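You operate a simulated robot arm through the tools that you are given. There is no shell and no other tool.

You are at the controls of a simulated two-armed robot. One attempt, no reset.

JOB
Take the hand towel from the worktop and hang it over the radiator bar.
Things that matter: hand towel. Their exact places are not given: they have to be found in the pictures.

The check looks at the end state, three seconds after you hand in, the way a careful person would. Anything else that was tipped, shoved, dropped, spilled or broken makes it a failure. Flat cloth is picked up by pressing the open fingertips on it (5 to 10 N) and closing them slowly along it; thin cloth reads only 2 to 8 mm in the jaws.

ROBOT AND FRAMES
Two 7-joint arms with two-finger grippers on one trunk, on a base that moves. Base frame: it is fixed to the floor where the robot stands at the start and does not move with it; the origin is under the middle of the robot, x ahead of it, y to its left, z up. Units: mm, rad, N and s.
The left shoulder is at the start at [24, 216, 1081], the right one opposite. With the tool pointing down near the work surface each hand reaches from about 200 to 760 mm from the robot's upright axis, wherever it stands, measured 20 degrees to its own side. Places, roughly: hand towel [-3250, -500, 1000]. Payload 2.2 kg a hand.
The tool frame of a hand sits at the grasp point between the pads (the TCP): z along the fingers, y along the line on which they close. The tips reach 19 mm beyond it. The gripper opens to 116 mm; its body begins 70 mm behind the TCP.
Orientation is told as [roll, pitch, yaw] about the base's x, y, z axes, in that order, counted from this pose: with the fingers straight down and closing along the base's y, the tool's x points along the base's -x, its y along +y and its z along -z.

CONTROLS
- The arms move only by the tool jog_arm. It takes "left_increments", "right_increments" or both (then of equal length, played together; a hand with none holds still); each is a list of rows, each a list of 7 numbers: the shift along the base's x, y, z in mm, then the turn, a rotation vector about the base's x, y, z in rad, then the opening, from 0 (shut) to 1 (fully open). In form: [[tx, ty, tz, wx, wy, wz, hand], ...]. A call has 1 to 20 rows; each row shifts and turns the commanded pose from where the row before left it. Rows are played at 5 a second. More than 50 mm and 0.15 rad between two rows, or a gripper value outside its range, and nothing of the call is played. Where a pose cannot be reached the arm comes as near as it can. A force on the tool above 40 N (or 10 N above the force at the start of the call, whichever is more), or a blocked arm, ends the call early, and 0.2 s more pass. Each finger travels about 203.5 mm/s and halts on what it meets, pressing with about 26 N; the grip force reading is that of the motor and also rises with nothing between the fingers. The clock runs only during rows and for 0.2 s after the last one: add rows that do not move to give the fingers time. The reply holds the time, the measured pose of the TCP, the force on the tool along the base axes, the opening and the grip force, in the units named above and with some noise, with the torque about the TCP (base axes, N m) and any sound that the robot's microphone picked up.
- Cameras (640 x 400 px; columns grow to the right, rows downward): "scene" is now at [129.5, -1.7, 1275.4]; the picture's right is [-0.07, -1.00, 0.00], its down [-0.41, 0.03, -0.91] and it looks along [0.91, -0.06, -0.41] (base axes); focal length 262 px, centre (320, 200). "left" rides on the left gripper at [69, 15, -97] in its tool frame; the picture's right is [-0.21, 0.98, 0.00], its down [-0.76, -0.17, -0.63] and it looks along [-0.62, -0.14, 0.77] (tool axes); focal length 251 px, centre (320, 200). "right" rides on the right gripper at [69, -15, -96] in its tool frame; the picture's right is [0.21, 0.98, 0.00], its down [-0.76, 0.17, -0.63] and it looks along [-0.62, 0.14, 0.77] (tool axes); focal length 251 px, centre (320, 200).
- grab_frame(camera): a new picture of that camera. The clock stands still meanwhile.
- move_column(by): moves the trunk up (or, below 0, down) by that many mm; the arms and the scene camera ride with it, the base frame stays. It gives what a move gives, with no picture.
- roll_base(legs): drives the robot by 1 to 6 legs, each [ahead, left, turn to the left] in mm, mm and rad, along the robot's own axes; the way and the turn of a leg run together, so that a leg with both is an arc; at most 1500 mm and 3.142 rad a leg. The arms and the cameras ride along, it lands a little off, and it stops where it bumps. It gives what a move gives.
- aim_head(pan, tilt): turns the head with the scene camera to pan (to the left, within 1.396 rad either way) and tilt (down, from -0.506 to 1.204), counted from straight ahead of the robot. It gives what a move gives.
- measure_at(camera, pixels): for up to 12 pixels [column, row] of the newest picture of that camera ("zoom" is the newest enlarged one), the place [x, y, z] in the base frame of the surface seen there, good to about 3 mm, but the place of the scene camera against the robot may be out by one fixed shift of up to 12 mm in any direction. The clock stands still meanwhile.
- zoom(camera, box): a new picture of the part [left, top, right, bottom] of that camera's present view, enlarged. The clock stands still meanwhile.
- finish_job(): hands the job in; it is judged then, once.

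Unless the task says otherwise, let go and move clear before handing in.

The tools are called as name(argument=value, ...) on one line, values as JSON. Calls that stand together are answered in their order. jog_arm: Moves the arms, as the interface text tells. Its arguments: {"type":"object","properties":{"left_increments":{"type":"array","items":{"type":"array","items":{"type":"number"}}},"right_increments":{"type":"array","items":{"type":"array","items":{"type":"number"}}}},"required":[]} The other tools are called the same way: move_column (by) moves the trunk up or down; roll_base (legs) drives the base; aim_head (pan, tilt) turns the head that bears the scene camera; grab_frame (camera) takes a picture; measure_at (camera, pixels) gives the place of the surface under pixels of a picture; zoom (camera, box) takes an enlarged picture of a part of a camera's view; finish_job () hands the job in.

At the start:

```text
clock: 0.0
left_position: [486.9, 196.0, 1095.8]
left_orientation: [0.001, 0.002, -0.001]
left_contact_force: [0.0, -0.5, -0.2]
left_wrist_torque: [0.0, 0.03, 0.02]
left_gripper_width: 116.0
left_grasp_force: 0.0
right_position: [515.4, -180.2, 1068.7]
right_orientation: [0.002, 0.002, 0.0]
right_contact_force: [-0.7, -0.1, 0.0]
right_wrist_torque: [-0.01, -0.04, -0.02]
right_gripper_width: 116.3
right_grasp_force: 0.0
trunk travel left (down, up): [-225.0, 265.0]
robot x, y, heading: [-1.3, -0.1, -0.002]
head pan, tilt (commanded): [-0.068, 0.422]
```

scene: 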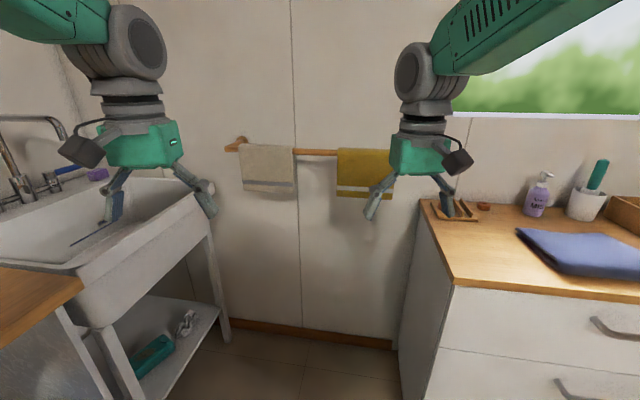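
right: 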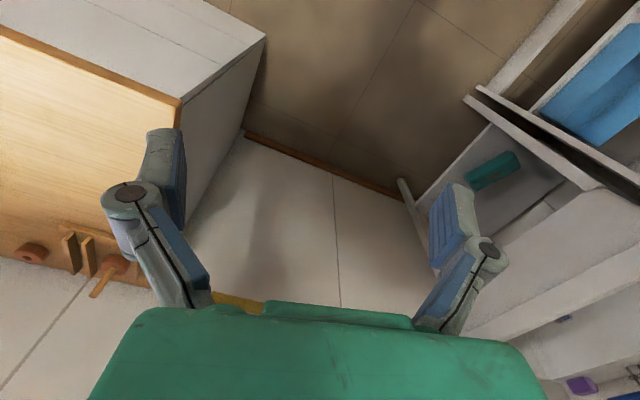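
left: 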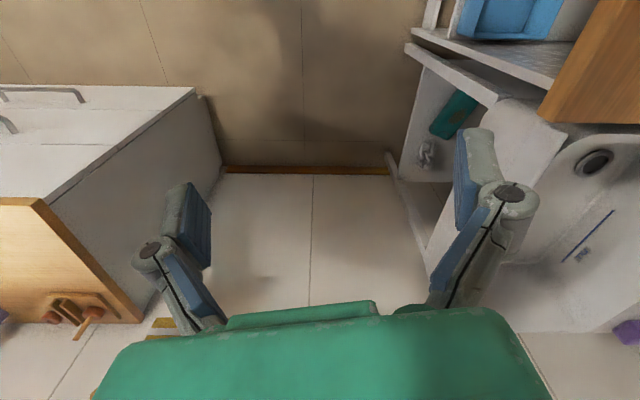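

The first picture shows a kitchen ahead, with a rail holding two towels (240–390, 150) and a blue cloth on the right counter (580, 250). The job's towel should be about 3.2 m behind me, so I'll look around with the head first.

aim_head(pan=1.39, tilt=0.3)

grab_frame(camera="scene")

aim_head(pan=-1.39, tilt=0.3)

grab_frame(camera="scene")

```text
clock: 1.6
left_position: [484.4, 195.9, 1097.5]
left_orientation: [0.001, -0.002, 0.0]
left_contact_force: [1.0, -0.7, -0.1]
left_wrist_torque: [0.03, 0.0, -0.03]
left_gripper_width: 116.0
left_grasp_force: 0.0
right_position: [513.5, -178.8, 1069.1]
right_orientation: [0.002, -0.003, 0.001]
right_contact_force: [0.0, 0.1, -0.5]
right_wrist_torque: [0.01, 0.04, 0.0]
right_gripper_width: 116.1
right_grasp_force: 0.0
trunk travel left (down, up): [-225.0, 265.0]
robot x, y, heading: [3.8, 0.9, -0.001]
head pan, tilt (commanded): [1.389, 0.3]
```

```text
taken
```

scene: 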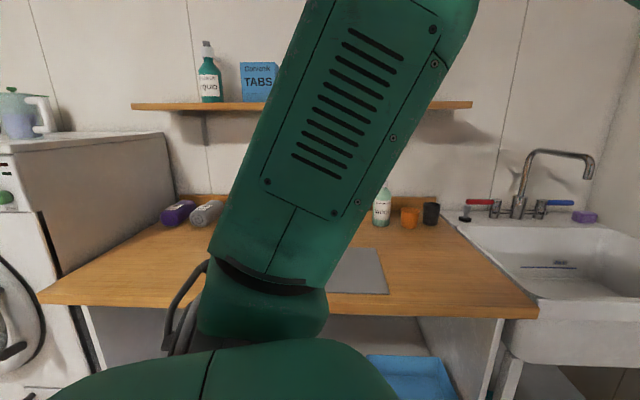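

```text
clock: 4.0
left_position: [483.7, 195.6, 1097.1]
left_orientation: [0.0, -0.001, -0.001]
left_contact_force: [0.3, 0.4, -1.0]
left_wrist_torque: [0.06, 0.01, -0.03]
left_gripper_width: 115.9
left_grasp_force: 0.1
right_position: [513.3, -180.7, 1070.1]
right_orientation: [0.001, -0.001, -0.001]
right_contact_force: [-0.3, -0.3, 0.4]
right_wrist_torque: [0.02, -0.03, 0.0]
right_gripper_width: 116.0
right_grasp_force: 0.0
trunk travel left (down, up): [-225.0, 265.0]
robot x, y, heading: [0.2, 0.6, -0.004]
head pan, tilt (commanded): [-1.389, 0.3]
```

```text
taken
```

scene: 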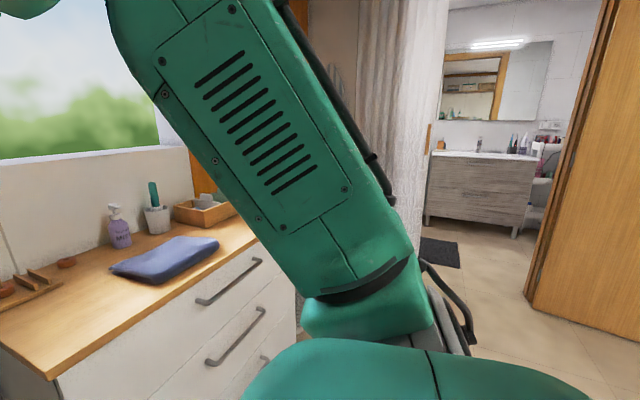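

Left is a counter and sink, with a washing machine further back. Right is a counter with the blue cloth and a door to a bathroom behind. I'll measure obstacles here to plan the turn.

measure_at(camera="scene", pixels=[[45, 372], [255, 245], [170, 260], [290, 330], [530, 300], [600, 20], [430, 220], [520, 230], [440, 260], [480, 150], [375, 100], [500, 340]])

aim_head(pan=-1.39, tilt=0.8)

grab_frame(camera="scene")

aim_head(pan=1.39, tilt=0.8)

grab_frame(camera="scene")

measure_at(camera="scene", pixels=[[60, 180], [100, 250], [40, 120], [150, 130], [420, 150], [480, 150], [520, 150], [560, 200], [600, 250]])

```text
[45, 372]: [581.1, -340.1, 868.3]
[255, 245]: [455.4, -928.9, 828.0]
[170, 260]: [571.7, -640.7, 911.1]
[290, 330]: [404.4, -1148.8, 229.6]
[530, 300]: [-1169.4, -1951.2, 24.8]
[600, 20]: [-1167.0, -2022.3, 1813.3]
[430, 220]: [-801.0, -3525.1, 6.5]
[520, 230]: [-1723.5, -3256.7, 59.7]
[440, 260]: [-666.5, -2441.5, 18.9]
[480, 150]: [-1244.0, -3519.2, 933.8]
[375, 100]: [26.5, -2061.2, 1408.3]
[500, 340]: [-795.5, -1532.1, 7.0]
```

```text
clock: 5.0
left_position: [485.1, 195.2, 1096.9]
left_orientation: [0.001, 0.0, 0.0]
left_contact_force: [0.8, -0.8, 0.6]
left_wrist_torque: [-0.01, 0.04, 0.0]
left_gripper_width: 116.0
left_grasp_force: 0.1
right_position: [512.9, -180.8, 1069.5]
right_orientation: [-0.001, -0.002, 0.001]
right_contact_force: [-0.8, -0.1, 0.0]
right_wrist_torque: [0.02, 0.02, 0.03]
right_gripper_width: 116.1
right_grasp_force: 0.0
trunk travel left (down, up): [-225.0, 265.0]
robot x, y, heading: [2.8, 1.6, -0.001]
head pan, tilt (commanded): [-1.389, 0.799]
```

```text
taken
```

scene: 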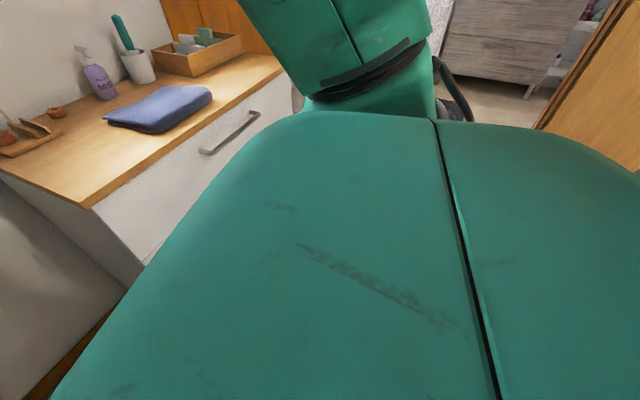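

```text
clock: 7.4
left_position: [484.3, 196.4, 1097.1]
left_orientation: [0.0, -0.002, 0.0]
left_contact_force: [0.2, 0.0, 1.0]
left_wrist_torque: [-0.02, -0.01, -0.03]
left_gripper_width: 116.3
left_grasp_force: 0.1
right_position: [514.4, -180.8, 1069.6]
right_orientation: [0.002, -0.002, 0.0]
right_contact_force: [0.4, -0.1, 0.6]
right_wrist_torque: [0.01, -0.01, 0.0]
right_gripper_width: 116.0
right_grasp_force: 0.0
trunk travel left (down, up): [-225.0, 265.0]
robot x, y, heading: [1.2, -0.9, 0.001]
head pan, tilt (commanded): [1.389, 0.799]
```

```text
taken
```

scene: 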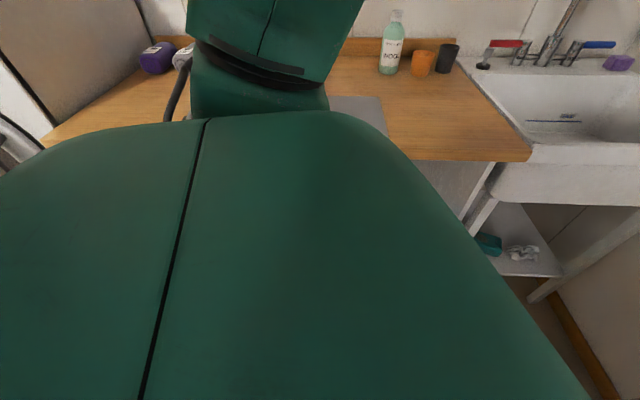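

```text
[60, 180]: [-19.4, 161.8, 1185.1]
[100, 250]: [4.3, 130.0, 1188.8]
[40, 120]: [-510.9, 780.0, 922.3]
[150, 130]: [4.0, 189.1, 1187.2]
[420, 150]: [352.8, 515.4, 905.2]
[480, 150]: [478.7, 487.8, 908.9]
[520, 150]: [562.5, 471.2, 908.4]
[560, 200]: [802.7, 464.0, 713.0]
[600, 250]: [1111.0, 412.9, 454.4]
```

Counter edges are about y=470 on the left and a corner at (581,-340) on the right. I'll tuck both hands closer and higher before turning around.

jog_arm(left_increments=[[-35, 0, 15, 0, 0, 0, 1], [-40, 0, 15, 0, 0, 0, 1], [-40, 0, 15, 0, 0, 0, 1], [-40, 0, 10, 0, 0, 0, 1], [-30, 0, 0, 0, 0, 0, 0.5], [0, 0, 0, 0, 0, 0, 0.3]], right_increments=[[-40, 0, 18, 0, 0, 0, 1], [-45, 0, 18, 0, 0, 0, 1], [-45, 0, 18, 0, 0, 0, 1], [-45, 0, 18, 0, 0, 0, 1], [-38, 0, 10, 0, 0, 0, 0.5], [0, 0, 0, 0, 0, 0, 0.3]])

aim_head(pan=0, tilt=0.5)

grab_frame(camera="scene")

```text
clock: 8.8
left_position: [299.9, 197.8, 1152.1]
left_orientation: [0.001, -0.003, 0.001]
left_contact_force: [-0.1, 0.6, -0.6]
left_wrist_torque: [0.01, 0.0, -0.01]
left_gripper_width: 34.8
left_grasp_force: 0.1
right_position: [304.0, -178.4, 1152.8]
right_orientation: [0.0, -0.002, 0.001]
right_contact_force: [0.7, 0.3, -0.7]
right_wrist_torque: [0.03, 0.02, -0.02]
right_gripper_width: 34.8
right_grasp_force: 0.1
trunk travel left (down, up): [-225.0, 265.0]
robot x, y, heading: [1.0, 1.8, -0.003]
head pan, tilt (commanded): [1.389, 0.799]
```

```text
clock: 10.3
left_position: [298.2, 197.6, 1151.0]
left_orientation: [0.0, -0.002, 0.0]
left_contact_force: [1.1, -0.5, 0.3]
left_wrist_torque: [-0.03, 0.07, 0.01]
left_gripper_width: 35.0
left_grasp_force: 0.1
right_position: [303.2, -177.4, 1152.8]
right_orientation: [0.0, -0.001, -0.001]
right_contact_force: [0.8, 0.3, 0.2]
right_wrist_torque: [0.0, -0.01, 0.03]
right_gripper_width: 34.7
right_grasp_force: 0.1
trunk travel left (down, up): [-225.0, 265.0]
robot x, y, heading: [1.0, 4.2, -0.003]
head pan, tilt (commanded): [0.0, 0.499]
```

```text
taken
```

scene: 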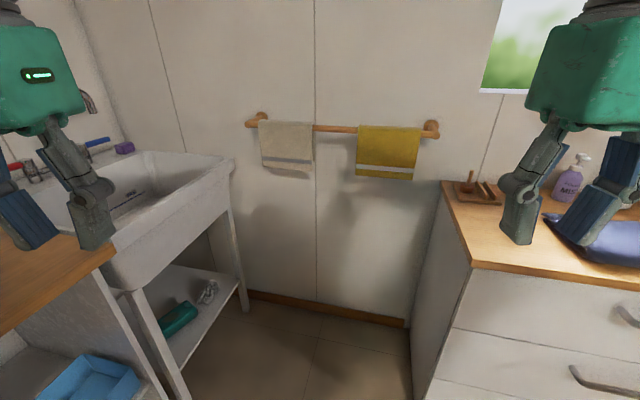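

Arms are tucked and the view ahead is unchanged. I'll turn right in place to see the rest of the room.

roll_base(legs=[[0, 0, -1.5]])

aim_head(pan=-1.2, tilt=0.3)

grab_frame(camera="scene")

aim_head(pan=0, tilt=0.3)

grab_frame(camera="scene")

```text
clock: 14.5
left_position: [207.2, -292.6, 1150.8]
left_orientation: [0.0, 0.0, -1.538]
left_contact_force: [0.3, -0.3, 0.9]
left_wrist_torque: [0.01, -0.01, 0.0]
left_gripper_width: 35.0
left_grasp_force: 0.0
right_position: [-169.5, -308.5, 1152.0]
right_orientation: [0.0, -0.001, -1.539]
right_contact_force: [-0.6, 0.1, 1.0]
right_wrist_torque: [0.01, 0.02, 0.04]
right_gripper_width: 34.8
right_grasp_force: 0.1
trunk travel left (down, up): [-225.0, 265.0]
robot x, y, heading: [-0.2, 0.1, -1.539]
head pan, tilt (commanded): [0.0, 0.499]
```

```text
clock: 15.9
left_position: [206.0, -290.9, 1152.0]
left_orientation: [-0.001, -0.003, -1.539]
left_contact_force: [-0.1, -0.2, -0.2]
left_wrist_torque: [0.03, 0.02, 0.04]
left_gripper_width: 34.6
left_grasp_force: 0.1
right_position: [-169.8, -307.4, 1153.9]
right_orientation: [-0.001, -0.004, -1.541]
right_contact_force: [-0.6, 0.9, -0.1]
right_wrist_torque: [-0.02, 0.01, 0.0]
right_gripper_width: 35.0
right_grasp_force: 0.0
trunk travel left (down, up): [-225.0, 265.0]
robot x, y, heading: [1.7, 1.0, -1.539]
head pan, tilt (commanded): [-1.201, 0.3]
```

```text
taken
```

scene: 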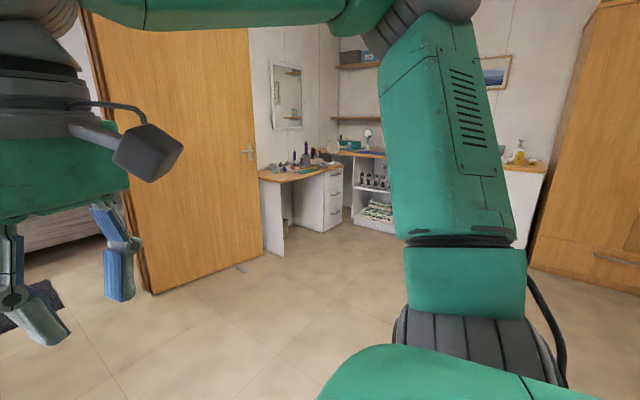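

```text
clock: 17.3
left_position: [206.8, -290.6, 1151.3]
left_orientation: [0.001, -0.004, -1.539]
left_contact_force: [0.4, -1.0, -0.1]
left_wrist_torque: [-0.01, -0.01, 0.03]
left_gripper_width: 34.8
left_grasp_force: 0.1
right_position: [-169.4, -307.4, 1154.3]
right_orientation: [0.001, -0.003, -1.539]
right_contact_force: [-0.9, -0.4, 0.0]
right_wrist_torque: [0.01, -0.01, -0.02]
right_gripper_width: 34.8
right_grasp_force: 0.0
trunk travel left (down, up): [-225.0, 265.0]
robot x, y, heading: [0.7, -0.2, -1.539]
head pan, tilt (commanded): [0.0, 0.3]
```

```text
taken
```

scene: 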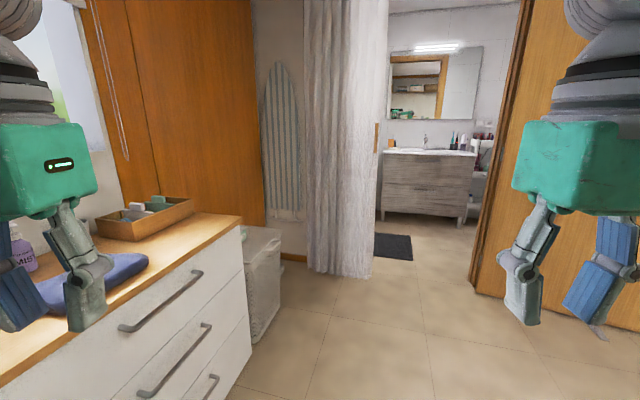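

Behind me is a workroom with desks, shelves and an open floor. I'll keep turning right to face the -x direction.

roll_base(legs=[[0, 0, -1.55]])

grab_frame(camera="scene")

measure_at(camera="scene", pixels=[[320, 200], [250, 200], [400, 200], [320, 260], [320, 320], [200, 260], [440, 260], [350, 150], [280, 150], [480, 150], [160, 150], [320, 380]])

```text
clock: 21.5
left_position: [-294.8, -202.4, 1151.7]
left_orientation: [0.0, -0.003, -3.126]
left_contact_force: [0.4, -0.7, 0.6]
left_wrist_torque: [0.01, 0.03, -0.06]
left_gripper_width: 34.7
left_grasp_force: 0.1
right_position: [-305.3, 174.0, 1153.1]
right_orientation: [-0.001, -0.004, -3.124]
right_contact_force: [0.1, -0.7, -0.3]
right_wrist_torque: [0.02, 0.02, -0.01]
right_gripper_width: 34.7
right_grasp_force: 0.0
trunk travel left (down, up): [-225.0, 265.0]
robot x, y, heading: [1.3, 1.4, -3.128]
head pan, tilt (commanded): [0.0, 0.3]
```

```text
taken
```

scene: 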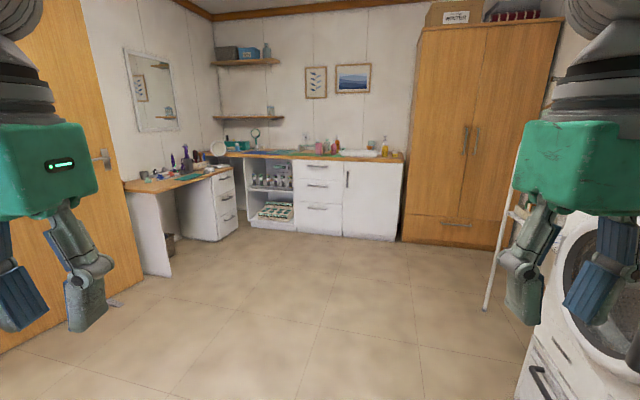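

```text
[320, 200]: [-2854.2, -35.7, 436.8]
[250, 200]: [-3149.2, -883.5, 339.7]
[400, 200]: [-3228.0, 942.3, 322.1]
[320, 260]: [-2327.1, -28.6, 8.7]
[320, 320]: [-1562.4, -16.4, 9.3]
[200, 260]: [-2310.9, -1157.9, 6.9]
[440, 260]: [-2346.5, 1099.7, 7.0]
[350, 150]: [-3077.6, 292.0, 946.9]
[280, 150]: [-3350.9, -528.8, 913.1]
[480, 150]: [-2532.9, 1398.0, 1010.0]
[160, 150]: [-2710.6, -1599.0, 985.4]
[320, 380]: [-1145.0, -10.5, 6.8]
```

Across the room is a worktop (pixels 230–400, 150–155) near x≈-3000. I'll zoom in to find the towel and the radiator bar.

zoom(camera="scene", box=[200, 110, 420, 250])

zoom(camera="scene", box=[100, 100, 260, 200])

zoom(camera="scene", box=[400, 50, 640, 350])

```text
2.86 times, centred on (310, 180) of scene
```

zoom: 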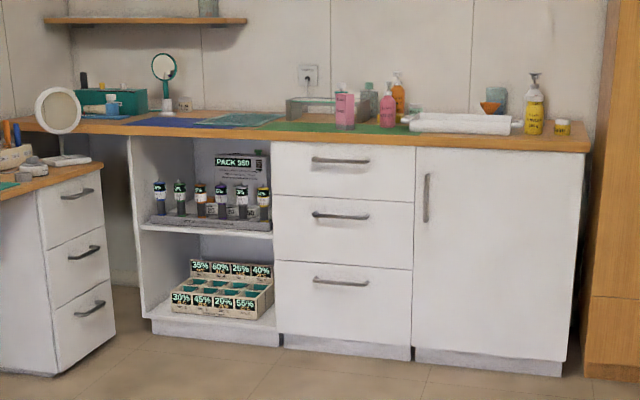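

```text
4.00 times, centred on (180, 150) of scene
```

zoom: 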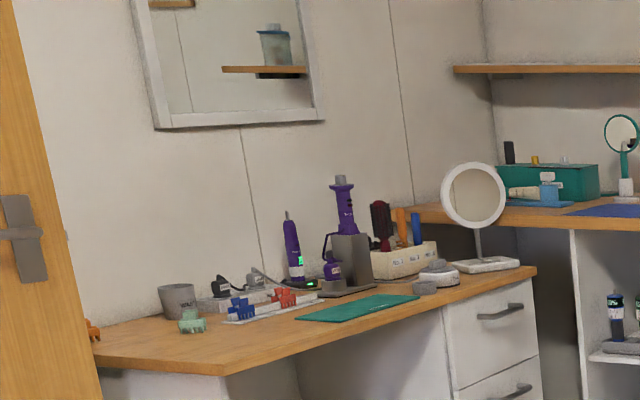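

```text
1.33 times, centred on (520, 200) of scene
```

zoom: 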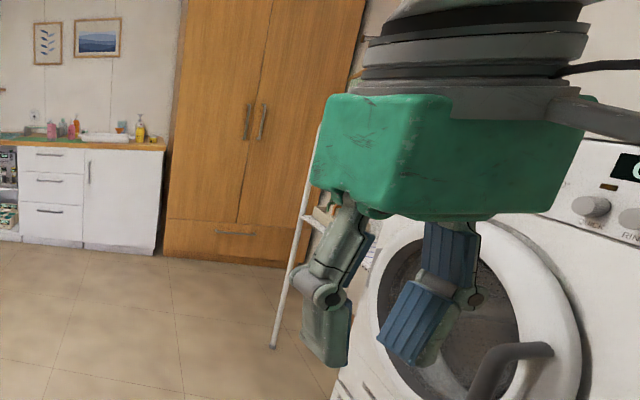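

The worktop has several flat colored things (blue around zoom pixel (210,122), green (245,120), and a white tray). I need a closer look, so I'll drive ahead over clear floor.

roll_base(legs=[[1300, 350, 0]])

aim_head(pan=0.0, tilt=0.3)

grab_frame(camera="scene")

zoom(camera="scene", box=[160, 110, 480, 310])

```text
clock: 28.1
left_position: [-1523.6, -608.5, 1152.7]
left_orientation: [-0.001, -0.003, -3.092]
left_contact_force: [-0.1, -0.7, -0.3]
left_wrist_torque: [0.0, -0.03, -0.03]
left_gripper_width: 34.6
left_grasp_force: 0.1
right_position: [-1548.1, -232.2, 1154.4]
right_orientation: [-0.001, -0.004, -3.092]
right_contact_force: [-0.8, 0.0, 0.0]
right_wrist_torque: [0.01, 0.0, 0.03]
right_gripper_width: 34.7
right_grasp_force: 0.2
trunk travel left (down, up): [-225.0, 265.0]
robot x, y, heading: [-1241.1, -394.2, -3.093]
head pan, tilt (commanded): [0.0, 0.3]
```

```text
clock: 28.7
left_position: [-1522.2, -609.0, 1151.6]
left_orientation: [-0.001, -0.006, -3.092]
left_contact_force: [0.2, -0.2, 0.0]
left_wrist_torque: [-0.02, 0.02, -0.01]
left_gripper_width: 34.8
left_grasp_force: 0.0
right_position: [-1546.8, -233.0, 1154.2]
right_orientation: [0.001, -0.005, -3.089]
right_contact_force: [0.4, -0.8, 0.1]
right_wrist_torque: [0.02, -0.01, -0.03]
right_gripper_width: 34.6
right_grasp_force: 0.0
trunk travel left (down, up): [-225.0, 265.0]
robot x, y, heading: [-1232.9, -396.8, -3.088]
head pan, tilt (commanded): [0.0, 0.3]
```

```text
taken
```

scene: 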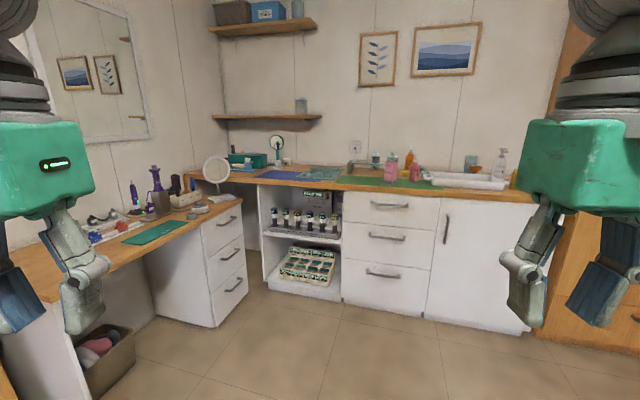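

```text
2.00 times, centred on (320, 210) of scene
```

zoom: 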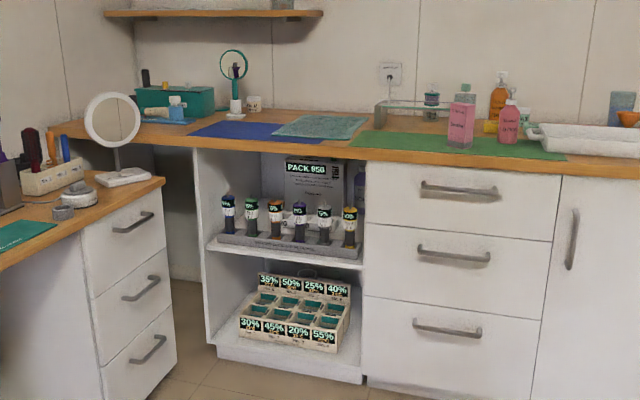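

Three flat items lie on the worktop: a blue mat (zoom 260,130), a teal textured cloth (320,126) and a green mat (440,145) with bottles on it. I'll measure them and the counter edge.

measure_at(camera="zoom", pixels=[[260, 130], [320, 126], [285, 120], [365, 120], [330, 138], [440, 145], [200, 148], [450, 158], [600, 175], [165, 180], [415, 108], [100, 200]])

aim_head(pan=-1.0, tilt=0.3)

grab_frame(camera="scene")

aim_head(pan=1.0, tilt=0.3)

grab_frame(camera="scene")

```text
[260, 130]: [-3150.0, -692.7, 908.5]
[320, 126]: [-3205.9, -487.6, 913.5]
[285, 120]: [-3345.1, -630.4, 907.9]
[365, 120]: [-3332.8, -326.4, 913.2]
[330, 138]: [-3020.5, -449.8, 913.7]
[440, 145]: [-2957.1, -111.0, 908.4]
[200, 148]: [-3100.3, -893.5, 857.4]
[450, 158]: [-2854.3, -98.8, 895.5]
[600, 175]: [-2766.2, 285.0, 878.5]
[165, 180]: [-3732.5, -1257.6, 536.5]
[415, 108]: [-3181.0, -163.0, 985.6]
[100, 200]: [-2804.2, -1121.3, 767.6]
```

```text
clock: 29.9
left_position: [-1522.9, -607.3, 1152.3]
left_orientation: [-0.001, -0.005, -3.09]
left_contact_force: [0.1, 0.0, -0.4]
left_wrist_torque: [-0.03, -0.01, 0.03]
left_gripper_width: 34.8
left_grasp_force: 0.1
right_position: [-1545.6, -231.5, 1153.8]
right_orientation: [0.0, -0.006, -3.091]
right_contact_force: [0.5, -0.5, 0.2]
right_wrist_torque: [0.01, -0.02, 0.02]
right_gripper_width: 35.0
right_grasp_force: 0.0
trunk travel left (down, up): [-225.0, 265.0]
robot x, y, heading: [-1239.1, -396.6, -3.091]
head pan, tilt (commanded): [-1.0, 0.3]
```

```text
taken
```

scene: 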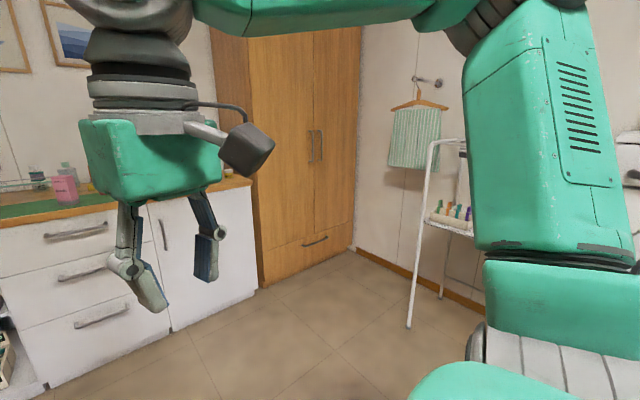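

```text
clock: 31.9
left_position: [-1523.3, -609.6, 1153.0]
left_orientation: [0.001, -0.005, -3.09]
left_contact_force: [-0.6, 0.1, 0.0]
left_wrist_torque: [0.0, -0.01, 0.02]
left_gripper_width: 34.7
left_grasp_force: 0.1
right_position: [-1546.9, -232.0, 1155.3]
right_orientation: [0.0, -0.004, -3.092]
right_contact_force: [0.2, 0.6, -0.3]
right_wrist_torque: [-0.02, 0.0, 0.02]
right_gripper_width: 34.9
right_grasp_force: 0.0
trunk travel left (down, up): [-225.0, 265.0]
robot x, y, heading: [-1235.2, -398.0, -3.088]
head pan, tilt (commanded): [1.0, 0.3]
```

```text
taken
```

scene: 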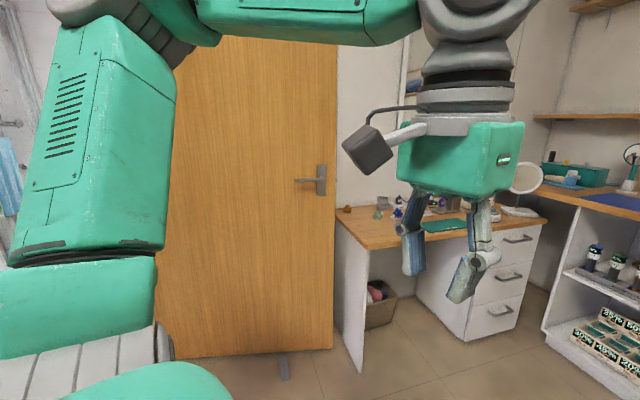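

The teal textured cloth at about [-3200,-480,913] is the hand towel (5 mm above the worktop). There is no radiator in view yet, so I'll look further right and at the rest of the room.

roll_base(legs=[[0, 0, -1.2]])

aim_head(pan=0.0, tilt=0.25)

grab_frame(camera="scene")

aim_head(pan=-1.2, tilt=0.25)

grab_frame(camera="scene")

```text
clock: 35.2
left_position: [-1541.6, -211.8, 1152.7]
left_orientation: [-0.001, -0.005, 2.004]
left_contact_force: [-0.3, 0.4, 0.1]
left_wrist_torque: [-0.01, -0.01, 0.0]
left_gripper_width: 34.8
left_grasp_force: 0.0
right_position: [-1202.2, -49.4, 1153.2]
right_orientation: [0.0, -0.005, 2.004]
right_contact_force: [-0.5, 0.1, 0.3]
right_wrist_torque: [-0.02, 0.05, -0.02]
right_gripper_width: 35.0
right_grasp_force: 0.0
trunk travel left (down, up): [-225.0, 265.0]
robot x, y, heading: [-1236.3, -397.3, 2.005]
head pan, tilt (commanded): [1.0, 0.3]
```

```text
clock: 36.5
left_position: [-1541.9, -212.7, 1153.3]
left_orientation: [0.002, -0.007, 2.008]
left_contact_force: [-0.4, -0.1, -0.3]
left_wrist_torque: [0.03, -0.01, 0.01]
left_gripper_width: 34.6
left_grasp_force: 0.0
right_position: [-1202.2, -50.2, 1154.6]
right_orientation: [0.0, -0.007, 2.006]
right_contact_force: [-0.2, 0.1, -0.4]
right_wrist_torque: [0.02, -0.01, 0.0]
right_gripper_width: 34.7
right_grasp_force: 0.0
trunk travel left (down, up): [-225.0, 265.0]
robot x, y, heading: [-1237.5, -394.3, 2.01]
head pan, tilt (commanded): [0.0, 0.25]
```

```text
taken
```

scene: 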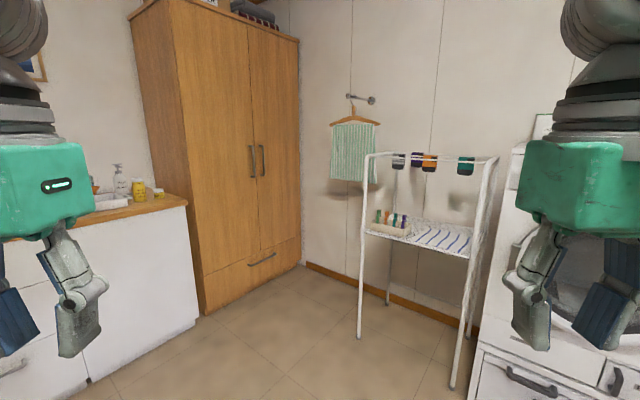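

```text
clock: 37.9
left_position: [-1540.9, -211.4, 1154.3]
left_orientation: [-0.002, -0.006, 2.007]
left_contact_force: [-0.5, -0.1, 0.4]
left_wrist_torque: [0.02, -0.01, -0.01]
left_gripper_width: 34.9
left_grasp_force: 0.1
right_position: [-1202.2, -49.8, 1154.4]
right_orientation: [-0.001, -0.009, 2.005]
right_contact_force: [-0.1, 0.6, -0.4]
right_wrist_torque: [-0.01, 0.03, 0.0]
right_gripper_width: 34.7
right_grasp_force: 0.0
trunk travel left (down, up): [-225.0, 265.0]
robot x, y, heading: [-1236.7, -393.9, 2.004]
head pan, tilt (commanded): [-1.201, 0.25]
```

```text
taken
```

scene: 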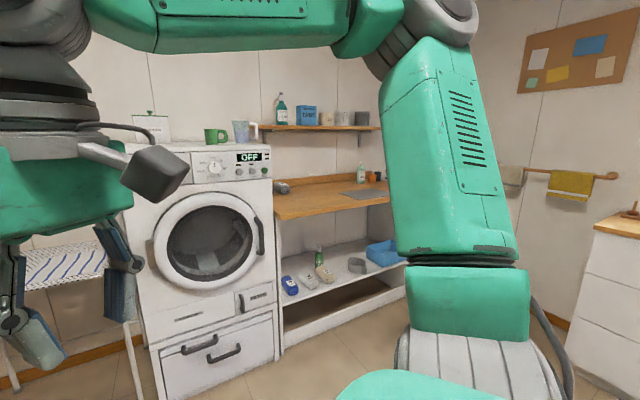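

No radiator on this side either: a drying rack, washing machine, and the kitchen rail. The bathroom doorway is left, so I'll turn towards it and look.

roll_base(legs=[[0, 0, 2.7], [0, 700, 0]])

aim_head(pan=0.0, tilt=0.25)

grab_frame(camera="scene")

zoom(camera="scene", box=[200, 50, 520, 250])

```text
clock: 48.2
left_position: [-346.5, -681.0, 1154.3]
left_orientation: [0.01, -0.005, -1.567]
left_contact_force: [-1.0, 0.7, 0.6]
left_wrist_torque: [-0.02, -0.06, -0.02]
left_gripper_width: 34.9
left_grasp_force: 0.1
right_position: [-722.7, -687.2, 1152.9]
right_orientation: [0.009, -0.008, -1.567]
right_contact_force: [-0.4, 0.1, 0.9]
right_wrist_torque: [-0.01, -0.05, 0.01]
right_gripper_width: 34.8
right_grasp_force: 0.0
trunk travel left (down, up): [-225.0, 265.0]
robot x, y, heading: [-536.3, -392.5, -1.566]
head pan, tilt (commanded): [-1.201, 0.25]
```

```text
clock: 49.6
left_position: [-335.3, -679.3, 1153.4]
left_orientation: [-0.001, -0.006, -1.567]
left_contact_force: [-0.5, -0.3, -0.1]
left_wrist_torque: [-0.01, -0.01, -0.02]
left_gripper_width: 34.7
left_grasp_force: 0.0
right_position: [-711.6, -687.1, 1155.1]
right_orientation: [0.001, -0.006, -1.567]
right_contact_force: [0.3, -0.1, -0.1]
right_wrist_torque: [0.02, -0.02, 0.01]
right_gripper_width: 34.8
right_grasp_force: 0.2
trunk travel left (down, up): [-225.0, 265.0]
robot x, y, heading: [-534.2, -388.7, -1.562]
head pan, tilt (commanded): [0.0, 0.25]
```

```text
taken
```

scene: 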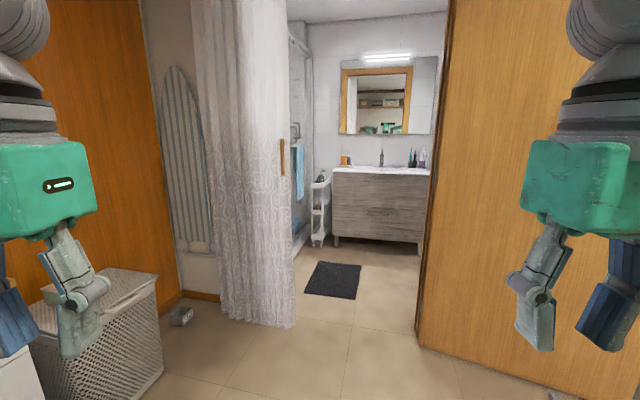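

```text
2.00 times, centred on (360, 150) of scene
```

zoom: 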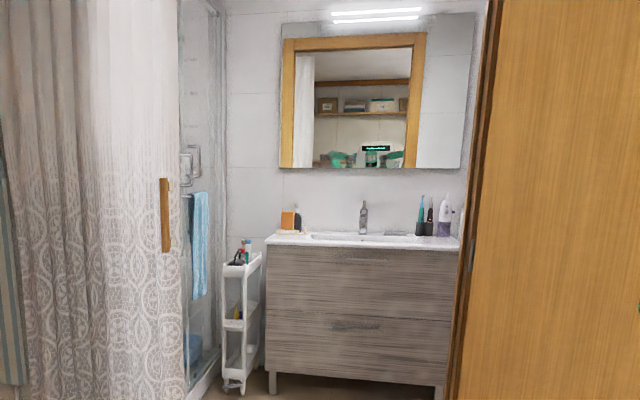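

The bathroom beyond the doorway has a vanity and a shower with a blue towel. Its right side is hidden by the door. I'll measure the doorway and the bathroom.

measure_at(camera="scene", pixels=[[293, 320], [283, 150], [300, 260], [420, 340], [428, 200], [445, 100], [330, 290], [395, 265], [340, 230], [420, 240], [320, 240], [300, 180]])

roll_base(legs=[[700, 350, 0]])

aim_head(pan=-0.3, tilt=0.25)

grab_frame(camera="scene")

```text
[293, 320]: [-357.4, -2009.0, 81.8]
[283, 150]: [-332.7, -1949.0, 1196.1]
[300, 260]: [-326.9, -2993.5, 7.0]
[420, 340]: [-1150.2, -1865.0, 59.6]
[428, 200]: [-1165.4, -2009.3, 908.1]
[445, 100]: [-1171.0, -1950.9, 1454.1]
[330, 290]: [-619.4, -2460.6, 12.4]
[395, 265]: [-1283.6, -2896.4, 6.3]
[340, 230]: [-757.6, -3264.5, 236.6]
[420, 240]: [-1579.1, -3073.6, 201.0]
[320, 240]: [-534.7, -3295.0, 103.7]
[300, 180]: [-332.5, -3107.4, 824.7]
```

```text
clock: 53.8
left_position: [24.5, -1382.9, 1152.5]
left_orientation: [-0.002, -0.007, -1.557]
left_contact_force: [0.0, -0.6, 0.6]
left_wrist_torque: [0.04, -0.01, 0.01]
left_gripper_width: 34.8
left_grasp_force: 0.1
right_position: [-351.8, -1394.2, 1155.7]
right_orientation: [-0.002, -0.007, -1.554]
right_contact_force: [-0.9, 1.1, 0.4]
right_wrist_torque: [0.0, -0.03, 0.02]
right_gripper_width: 34.8
right_grasp_force: 0.1
trunk travel left (down, up): [-225.0, 265.0]
robot x, y, heading: [-176.7, -1092.6, -1.551]
head pan, tilt (commanded): [0.0, 0.25]
```

```text
clock: 54.6
left_position: [24.7, -1381.1, 1152.6]
left_orientation: [-0.002, -0.008, -1.556]
left_contact_force: [0.2, 0.8, -0.3]
left_wrist_torque: [0.02, 0.0, 0.0]
left_gripper_width: 34.9
left_grasp_force: 0.1
right_position: [-351.0, -1392.5, 1154.6]
right_orientation: [0.0, -0.007, -1.555]
right_contact_force: [1.1, -0.1, -0.3]
right_wrist_torque: [0.0, 0.0, -0.03]
right_gripper_width: 34.7
right_grasp_force: 0.1
trunk travel left (down, up): [-225.0, 265.0]
robot x, y, heading: [-179.3, -1094.5, -1.555]
head pan, tilt (commanded): [-0.3, 0.25]
```

```text
taken
```

scene: 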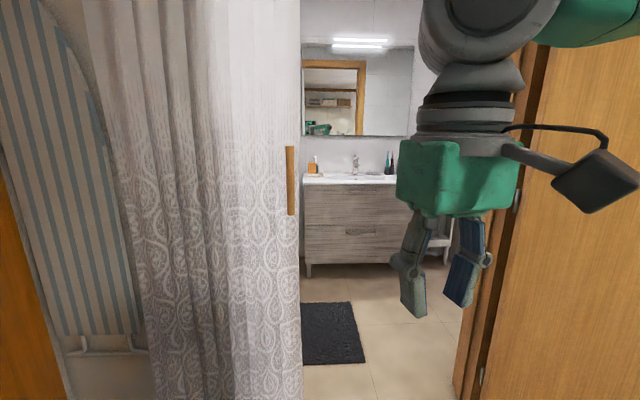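

The curtain edge is at x≈-350 and the door frame at x≈-1165. The hand blocks the right part of the view, so I'll shift right and turn to see the bathroom's right side.

roll_base(legs=[[100, -350, 0], [0, 0, -0.6]])

aim_head(pan=0.1, tilt=0.25)

grab_frame(camera="scene")

```text
clock: 58.6
left_position: [-501.0, -1563.7, 1150.9]
left_orientation: [-0.016, -0.007, -2.142]
left_contact_force: [0.7, -0.9, -0.8]
left_wrist_torque: [0.01, 0.04, -0.01]
left_gripper_width: 35.0
left_grasp_force: 0.1
right_position: [-820.8, -1363.1, 1157.9]
right_orientation: [-0.014, -0.008, -2.144]
right_contact_force: [0.0, -0.4, 0.6]
right_wrist_torque: [0.0, 0.03, 0.0]
right_gripper_width: 34.9
right_grasp_force: 0.1
trunk travel left (down, up): [-225.0, 265.0]
robot x, y, heading: [-522.6, -1201.7, -2.143]
head pan, tilt (commanded): [-0.3, 0.25]
```

```text
clock: 59.4
left_position: [-499.4, -1563.5, 1151.1]
left_orientation: [-0.013, -0.009, -2.142]
left_contact_force: [-0.2, -0.6, -0.3]
left_wrist_torque: [0.06, 0.05, -0.02]
left_gripper_width: 34.9
left_grasp_force: 0.0
right_position: [-819.3, -1363.7, 1156.7]
right_orientation: [-0.013, -0.009, -2.145]
right_contact_force: [0.6, -0.5, 0.3]
right_wrist_torque: [0.01, 0.04, -0.01]
right_gripper_width: 34.8
right_grasp_force: 0.1
trunk travel left (down, up): [-225.0, 265.0]
robot x, y, heading: [-522.8, -1203.4, -2.148]
head pan, tilt (commanded): [0.099, 0.25]
```

```text
taken
```

scene: 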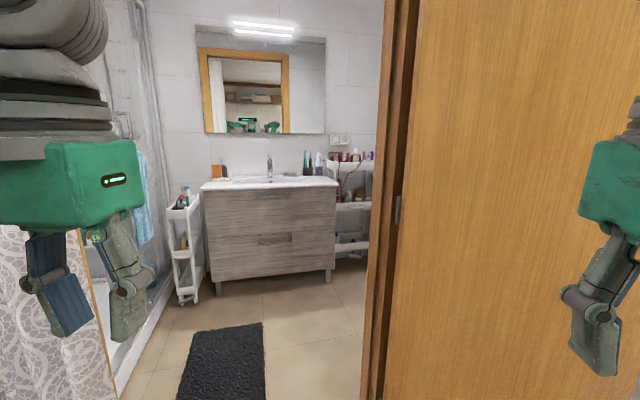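

The right side of the bathroom is still hidden behind the door frame (pixel 385, 200). I'll straighten up, centre on the doorway and move a bit closer, then check arm clearance.

roll_base(legs=[[0, 0, 0.578], [0, -220, 0], [250, 0, 0]])

aim_head(pan=-0.9, tilt=0.1)

grab_frame(camera="scene")

aim_head(pan=0.9, tilt=0.1)

grab_frame(camera="scene")

```text
clock: 64.2
left_position: [-570.6, -1745.8, 1156.1]
left_orientation: [0.023, -0.007, -1.56]
left_contact_force: [-0.2, -0.8, 1.0]
left_wrist_torque: [0.02, -0.09, -0.01]
left_gripper_width: 34.9
left_grasp_force: 0.0
right_position: [-947.3, -1755.1, 1149.6]
right_orientation: [0.024, -0.008, -1.56]
right_contact_force: [-1.5, 0.1, 0.5]
right_wrist_torque: [0.03, -0.11, 0.03]
right_gripper_width: 34.9
right_grasp_force: 0.1
trunk travel left (down, up): [-225.0, 265.0]
robot x, y, heading: [-743.3, -1459.5, -1.555]
head pan, tilt (commanded): [0.099, 0.25]
```

```text
clock: 65.5
left_position: [-517.5, -1745.5, 1148.9]
left_orientation: [-0.023, -0.009, -1.559]
left_contact_force: [0.2, 1.0, 0.3]
left_wrist_torque: [0.04, 0.07, 0.04]
left_gripper_width: 34.6
left_grasp_force: 0.0
right_position: [-894.7, -1754.2, 1158.7]
right_orientation: [-0.024, -0.009, -1.559]
right_contact_force: [-0.2, 0.1, -0.7]
right_wrist_torque: [-0.03, 0.1, -0.01]
right_gripper_width: 34.7
right_grasp_force: 0.0
trunk travel left (down, up): [-225.0, 265.0]
robot x, y, heading: [-746.9, -1457.1, -1.559]
head pan, tilt (commanded): [-0.901, 0.099]
```

```text
taken
```

scene: 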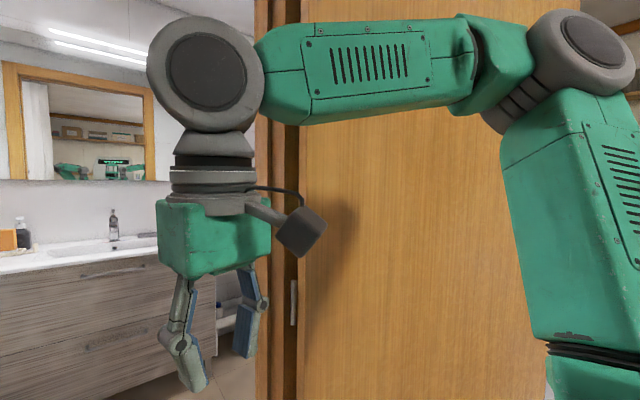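

```text
clock: 67.3
left_position: [-540.8, -1745.4, 1152.7]
left_orientation: [-0.005, -0.008, -1.559]
left_contact_force: [1.0, -0.1, -0.4]
left_wrist_torque: [-0.01, -0.03, -0.03]
left_gripper_width: 34.7
left_grasp_force: 0.0
right_position: [-917.2, -1754.0, 1154.6]
right_orientation: [-0.005, -0.009, -1.561]
right_contact_force: [0.1, 0.5, -0.9]
right_wrist_torque: [0.02, -0.03, -0.02]
right_gripper_width: 34.8
right_grasp_force: 0.1
trunk travel left (down, up): [-225.0, 265.0]
robot x, y, heading: [-748.5, -1456.4, -1.568]
head pan, tilt (commanded): [0.901, 0.099]
```

```text
taken
```

scene: 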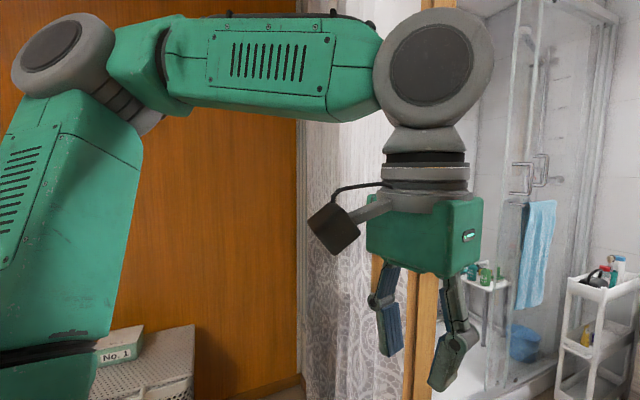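

The elbows stick out sideways (left elbow at (60,60)). I'll measure them to know the robot's width against the doorway.

measure_at(camera="scene", pixels=[[50, 45], [25, 60], [110, 110], [60, 200], [435, 60], [340, 200], [420, 300], [535, 250], [500, 150], [470, 350]])

aim_head(pan=-0.55, tilt=0.2)

grab_frame(camera="scene")

```text
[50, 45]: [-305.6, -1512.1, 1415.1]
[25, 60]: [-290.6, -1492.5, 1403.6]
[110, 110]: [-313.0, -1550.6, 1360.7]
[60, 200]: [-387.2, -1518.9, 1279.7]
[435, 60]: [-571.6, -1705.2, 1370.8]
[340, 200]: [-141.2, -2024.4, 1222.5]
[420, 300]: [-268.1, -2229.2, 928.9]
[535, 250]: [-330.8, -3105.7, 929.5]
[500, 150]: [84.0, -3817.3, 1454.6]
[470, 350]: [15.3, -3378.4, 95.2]
```

```text
clock: 68.8
left_position: [-505.7, -1746.0, 1148.3]
left_orientation: [-0.032, -0.008, -1.559]
left_contact_force: [0.7, 0.3, -0.1]
left_wrist_torque: [0.0, 0.09, -0.02]
left_gripper_width: 35.1
left_grasp_force: 0.1
right_position: [-882.5, -1753.7, 1159.5]
right_orientation: [-0.032, -0.012, -1.558]
right_contact_force: [1.4, 0.0, 0.0]
right_wrist_torque: [-0.07, 0.16, -0.01]
right_gripper_width: 34.8
right_grasp_force: 0.1
trunk travel left (down, up): [-225.0, 265.0]
robot x, y, heading: [-740.9, -1461.0, -1.559]
head pan, tilt (commanded): [-0.55, 0.201]
```

```text
taken
```

scene: 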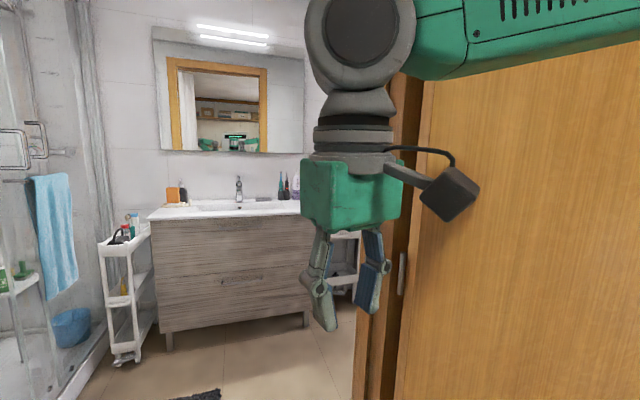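

The hand poses sway slightly (roll ±0.03), so the right elbow may be near the open door leaf. I'll measure the leaf before moving.

measure_at(camera="scene", pixels=[[440, 300], [500, 300], [560, 300], [620, 300], [620, 150], [600, 50], [520, 30], [430, 200], [385, 300], [370, 30]])

aim_head(pan=-1.39, tilt=0.2)

grab_frame(camera="scene")

measure_at(camera="scene", pixels=[[60, 200], [150, 100], [200, 300], [300, 200], [400, 100], [500, 100], [560, 200], [600, 300], [30, 100], [320, 60]])

```text
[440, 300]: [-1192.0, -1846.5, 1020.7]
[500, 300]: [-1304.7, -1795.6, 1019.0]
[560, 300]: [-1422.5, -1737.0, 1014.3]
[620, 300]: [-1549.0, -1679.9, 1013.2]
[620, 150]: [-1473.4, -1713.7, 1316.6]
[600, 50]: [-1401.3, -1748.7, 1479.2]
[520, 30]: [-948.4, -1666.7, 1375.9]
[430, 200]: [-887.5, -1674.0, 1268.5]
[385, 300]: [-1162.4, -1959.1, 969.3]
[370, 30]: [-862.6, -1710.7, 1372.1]
```

```text
clock: 70.0
left_position: [-590.8, -1745.3, 1158.1]
left_orientation: [0.033, -0.011, -1.563]
left_contact_force: [-1.3, 0.5, 0.6]
left_wrist_torque: [0.0, -0.11, 0.0]
left_gripper_width: 34.9
left_grasp_force: 0.0
right_position: [-967.4, -1754.3, 1149.6]
right_orientation: [0.034, -0.007, -1.564]
right_contact_force: [-0.4, 0.0, 0.2]
right_wrist_torque: [0.03, -0.11, 0.0]
right_gripper_width: 34.9
right_grasp_force: 0.0
trunk travel left (down, up): [-225.0, 265.0]
robot x, y, heading: [-755.5, -1458.6, -1.56]
head pan, tilt (commanded): [-1.389, 0.201]
```

```text
taken
```

scene: 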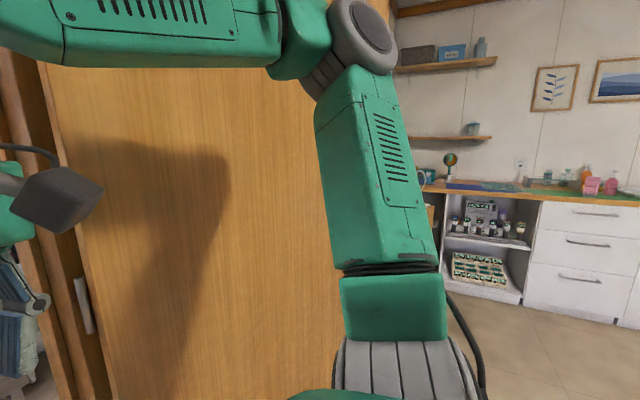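

```text
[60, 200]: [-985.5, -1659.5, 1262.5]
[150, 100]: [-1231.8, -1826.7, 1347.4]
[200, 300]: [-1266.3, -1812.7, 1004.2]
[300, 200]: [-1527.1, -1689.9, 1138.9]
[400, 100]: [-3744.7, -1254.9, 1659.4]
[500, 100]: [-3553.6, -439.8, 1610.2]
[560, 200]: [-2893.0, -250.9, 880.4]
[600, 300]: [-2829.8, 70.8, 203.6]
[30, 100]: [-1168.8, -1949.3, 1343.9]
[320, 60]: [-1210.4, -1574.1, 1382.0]
```

The door leaf runs from (-1165,-1850) to (-1550,-1680), about 200 mm from the right elbow, so nothing touches. But the robot sways sideways, so I'll hold still to see if it settles.

jog_arm(right_increments=[[0, 0, 0, 0, 0, 0, 0.3], [0, 0, 0, 0, 0, 0, 0.3], [0, 0, 0, 0, 0, 0, 0.3], [0, 0, 0, 0, 0, 0, 0.3], [0, 0, 0, 0, 0, 0, 0.3]])

jog_arm(right_increments=[[0, 0, 0, 0, 0, 0, 0.3], [0, 0, 0, 0, 0, 0, 0.3], [0, 0, 0, 0, 0, 0, 0.3], [0, 0, 0, 0, 0, 0, 0.3], [0, 0, 0, 0, 0, 0, 0.3], [0, 0, 0, 0, 0, 0, 0.3], [0, 0, 0, 0, 0, 0, 0.3], [0, 0, 0, 0, 0, 0, 0.3], [0, 0, 0, 0, 0, 0, 0.3], [0, 0, 0, 0, 0, 0, 0.3]])

jog_arm(right_increments=[[0, 0, 0, 0, 0, 0, 0.3], [0, 0, 0, 0, 0, 0, 0.3]])

```text
clock: 71.4
left_position: [-478.1, -1744.1, 1144.1]
left_orientation: [-0.051, -0.006, -1.555]
left_contact_force: [1.3, -0.1, 0.2]
left_wrist_torque: [-0.03, 0.2, 0.01]
left_gripper_width: 34.9
left_grasp_force: 0.1
right_position: [-853.0, -1753.9, 1162.2]
right_orientation: [-0.053, -0.008, -1.554]
right_contact_force: [1.6, -1.0, 0.0]
right_wrist_torque: [0.02, 0.17, -0.04]
right_gripper_width: 34.9
right_grasp_force: 0.0
trunk travel left (down, up): [-225.0, 265.0]
robot x, y, heading: [-736.1, -1459.4, -1.557]
head pan, tilt (commanded): [-1.389, 0.201]
stopped in row 5 (right hand): the arm was blocked; the commanded pose is now the measured one
```

```text
clock: 73.8
left_position: [-462.4, -1740.3, 1129.6]
left_orientation: [-0.071, 0.024, -1.556]
left_contact_force: [2.4, 0.8, -0.3]
left_wrist_torque: [-0.05, 0.17, 0.02]
left_gripper_width: 34.7
left_grasp_force: 0.2
right_position: [-834.4, -1748.0, 1164.3]
right_orientation: [-0.069, -0.012, -1.551]
right_contact_force: [2.0, 0.4, -0.9]
right_wrist_torque: [-0.04, 0.16, 0.01]
right_gripper_width: 34.9
right_grasp_force: 0.0
trunk travel left (down, up): [-225.0, 265.0]
robot x, y, heading: [-738.3, -1457.2, -1.555]
head pan, tilt (commanded): [-1.389, 0.201]
stopped in row 10 (right hand): the arm was blocked; the commanded pose is now the measured one
```

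```text
clock: 74.6
left_position: [-469.0, -1735.9, 1125.1]
left_orientation: [-0.069, 0.039, -1.555]
left_contact_force: [0.8, 0.0, -0.1]
left_wrist_torque: [-0.05, 0.12, 0.05]
left_gripper_width: 34.7
left_grasp_force: 0.0
right_position: [-842.4, -1744.0, 1166.3]
right_orientation: [-0.067, -0.013, -1.549]
right_contact_force: [0.5, 0.7, -0.1]
right_wrist_torque: [-0.05, 0.12, 0.01]
right_gripper_width: 34.8
right_grasp_force: 0.0
trunk travel left (down, up): [-225.0, 265.0]
robot x, y, heading: [-752.5, -1455.0, -1.554]
head pan, tilt (commanded): [-1.389, 0.201]
stopped in row 2 (right hand): the arm was blocked; the commanded pose is now the measured one
```

The whole robot is now leaning left by about 0.08 rad and the arms report blocked. I need to see what's around me, so I'll look at both sides and down.

aim_head(pan=1.39, tilt=0.6)

grab_frame(camera="scene")

grab_frame(camera="left")

grab_frame(camera="right")

```text
clock: 77.0
left_position: [-516.6, -1739.0, 1131.4]
left_orientation: [-0.027, 0.043, -1.553]
left_contact_force: [0.0, 0.1, -1.3]
left_wrist_torque: [-0.01, -0.07, 0.01]
left_gripper_width: 34.8
left_grasp_force: 0.0
right_position: [-890.3, -1746.4, 1162.0]
right_orientation: [-0.027, -0.008, -1.552]
right_contact_force: [0.9, 0.8, 0.6]
right_wrist_torque: [-0.04, 0.02, 0.01]
right_gripper_width: 34.7
right_grasp_force: 0.0
trunk travel left (down, up): [-225.0, 265.0]
robot x, y, heading: [-761.7, -1456.0, -1.555]
head pan, tilt (commanded): [1.389, 0.6]
```

```text
taken
```

scene: 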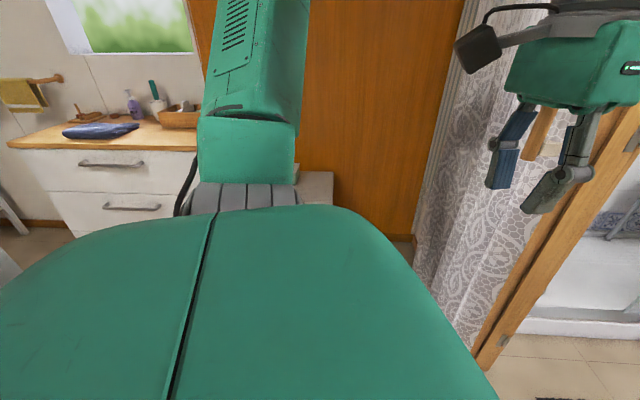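

```text
taken
```

left: 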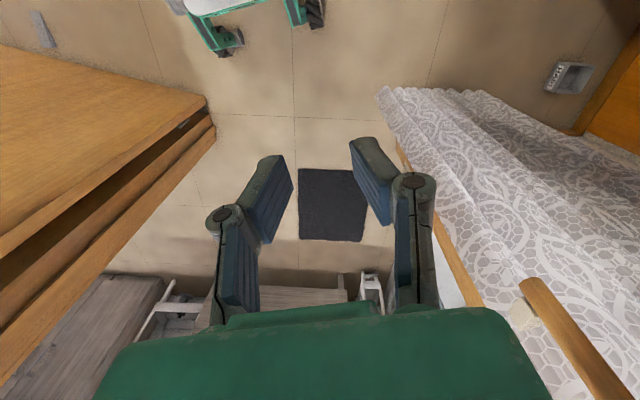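

```text
taken
```

right: 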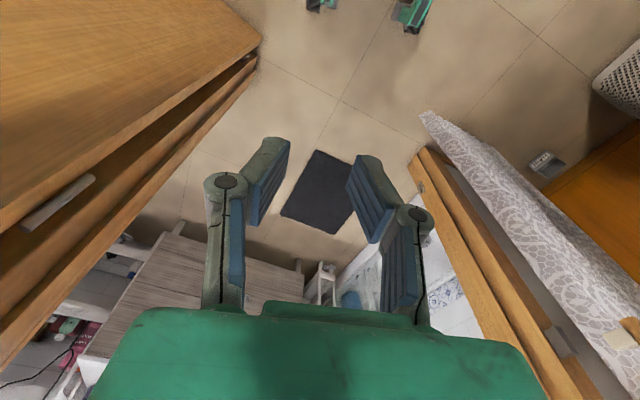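

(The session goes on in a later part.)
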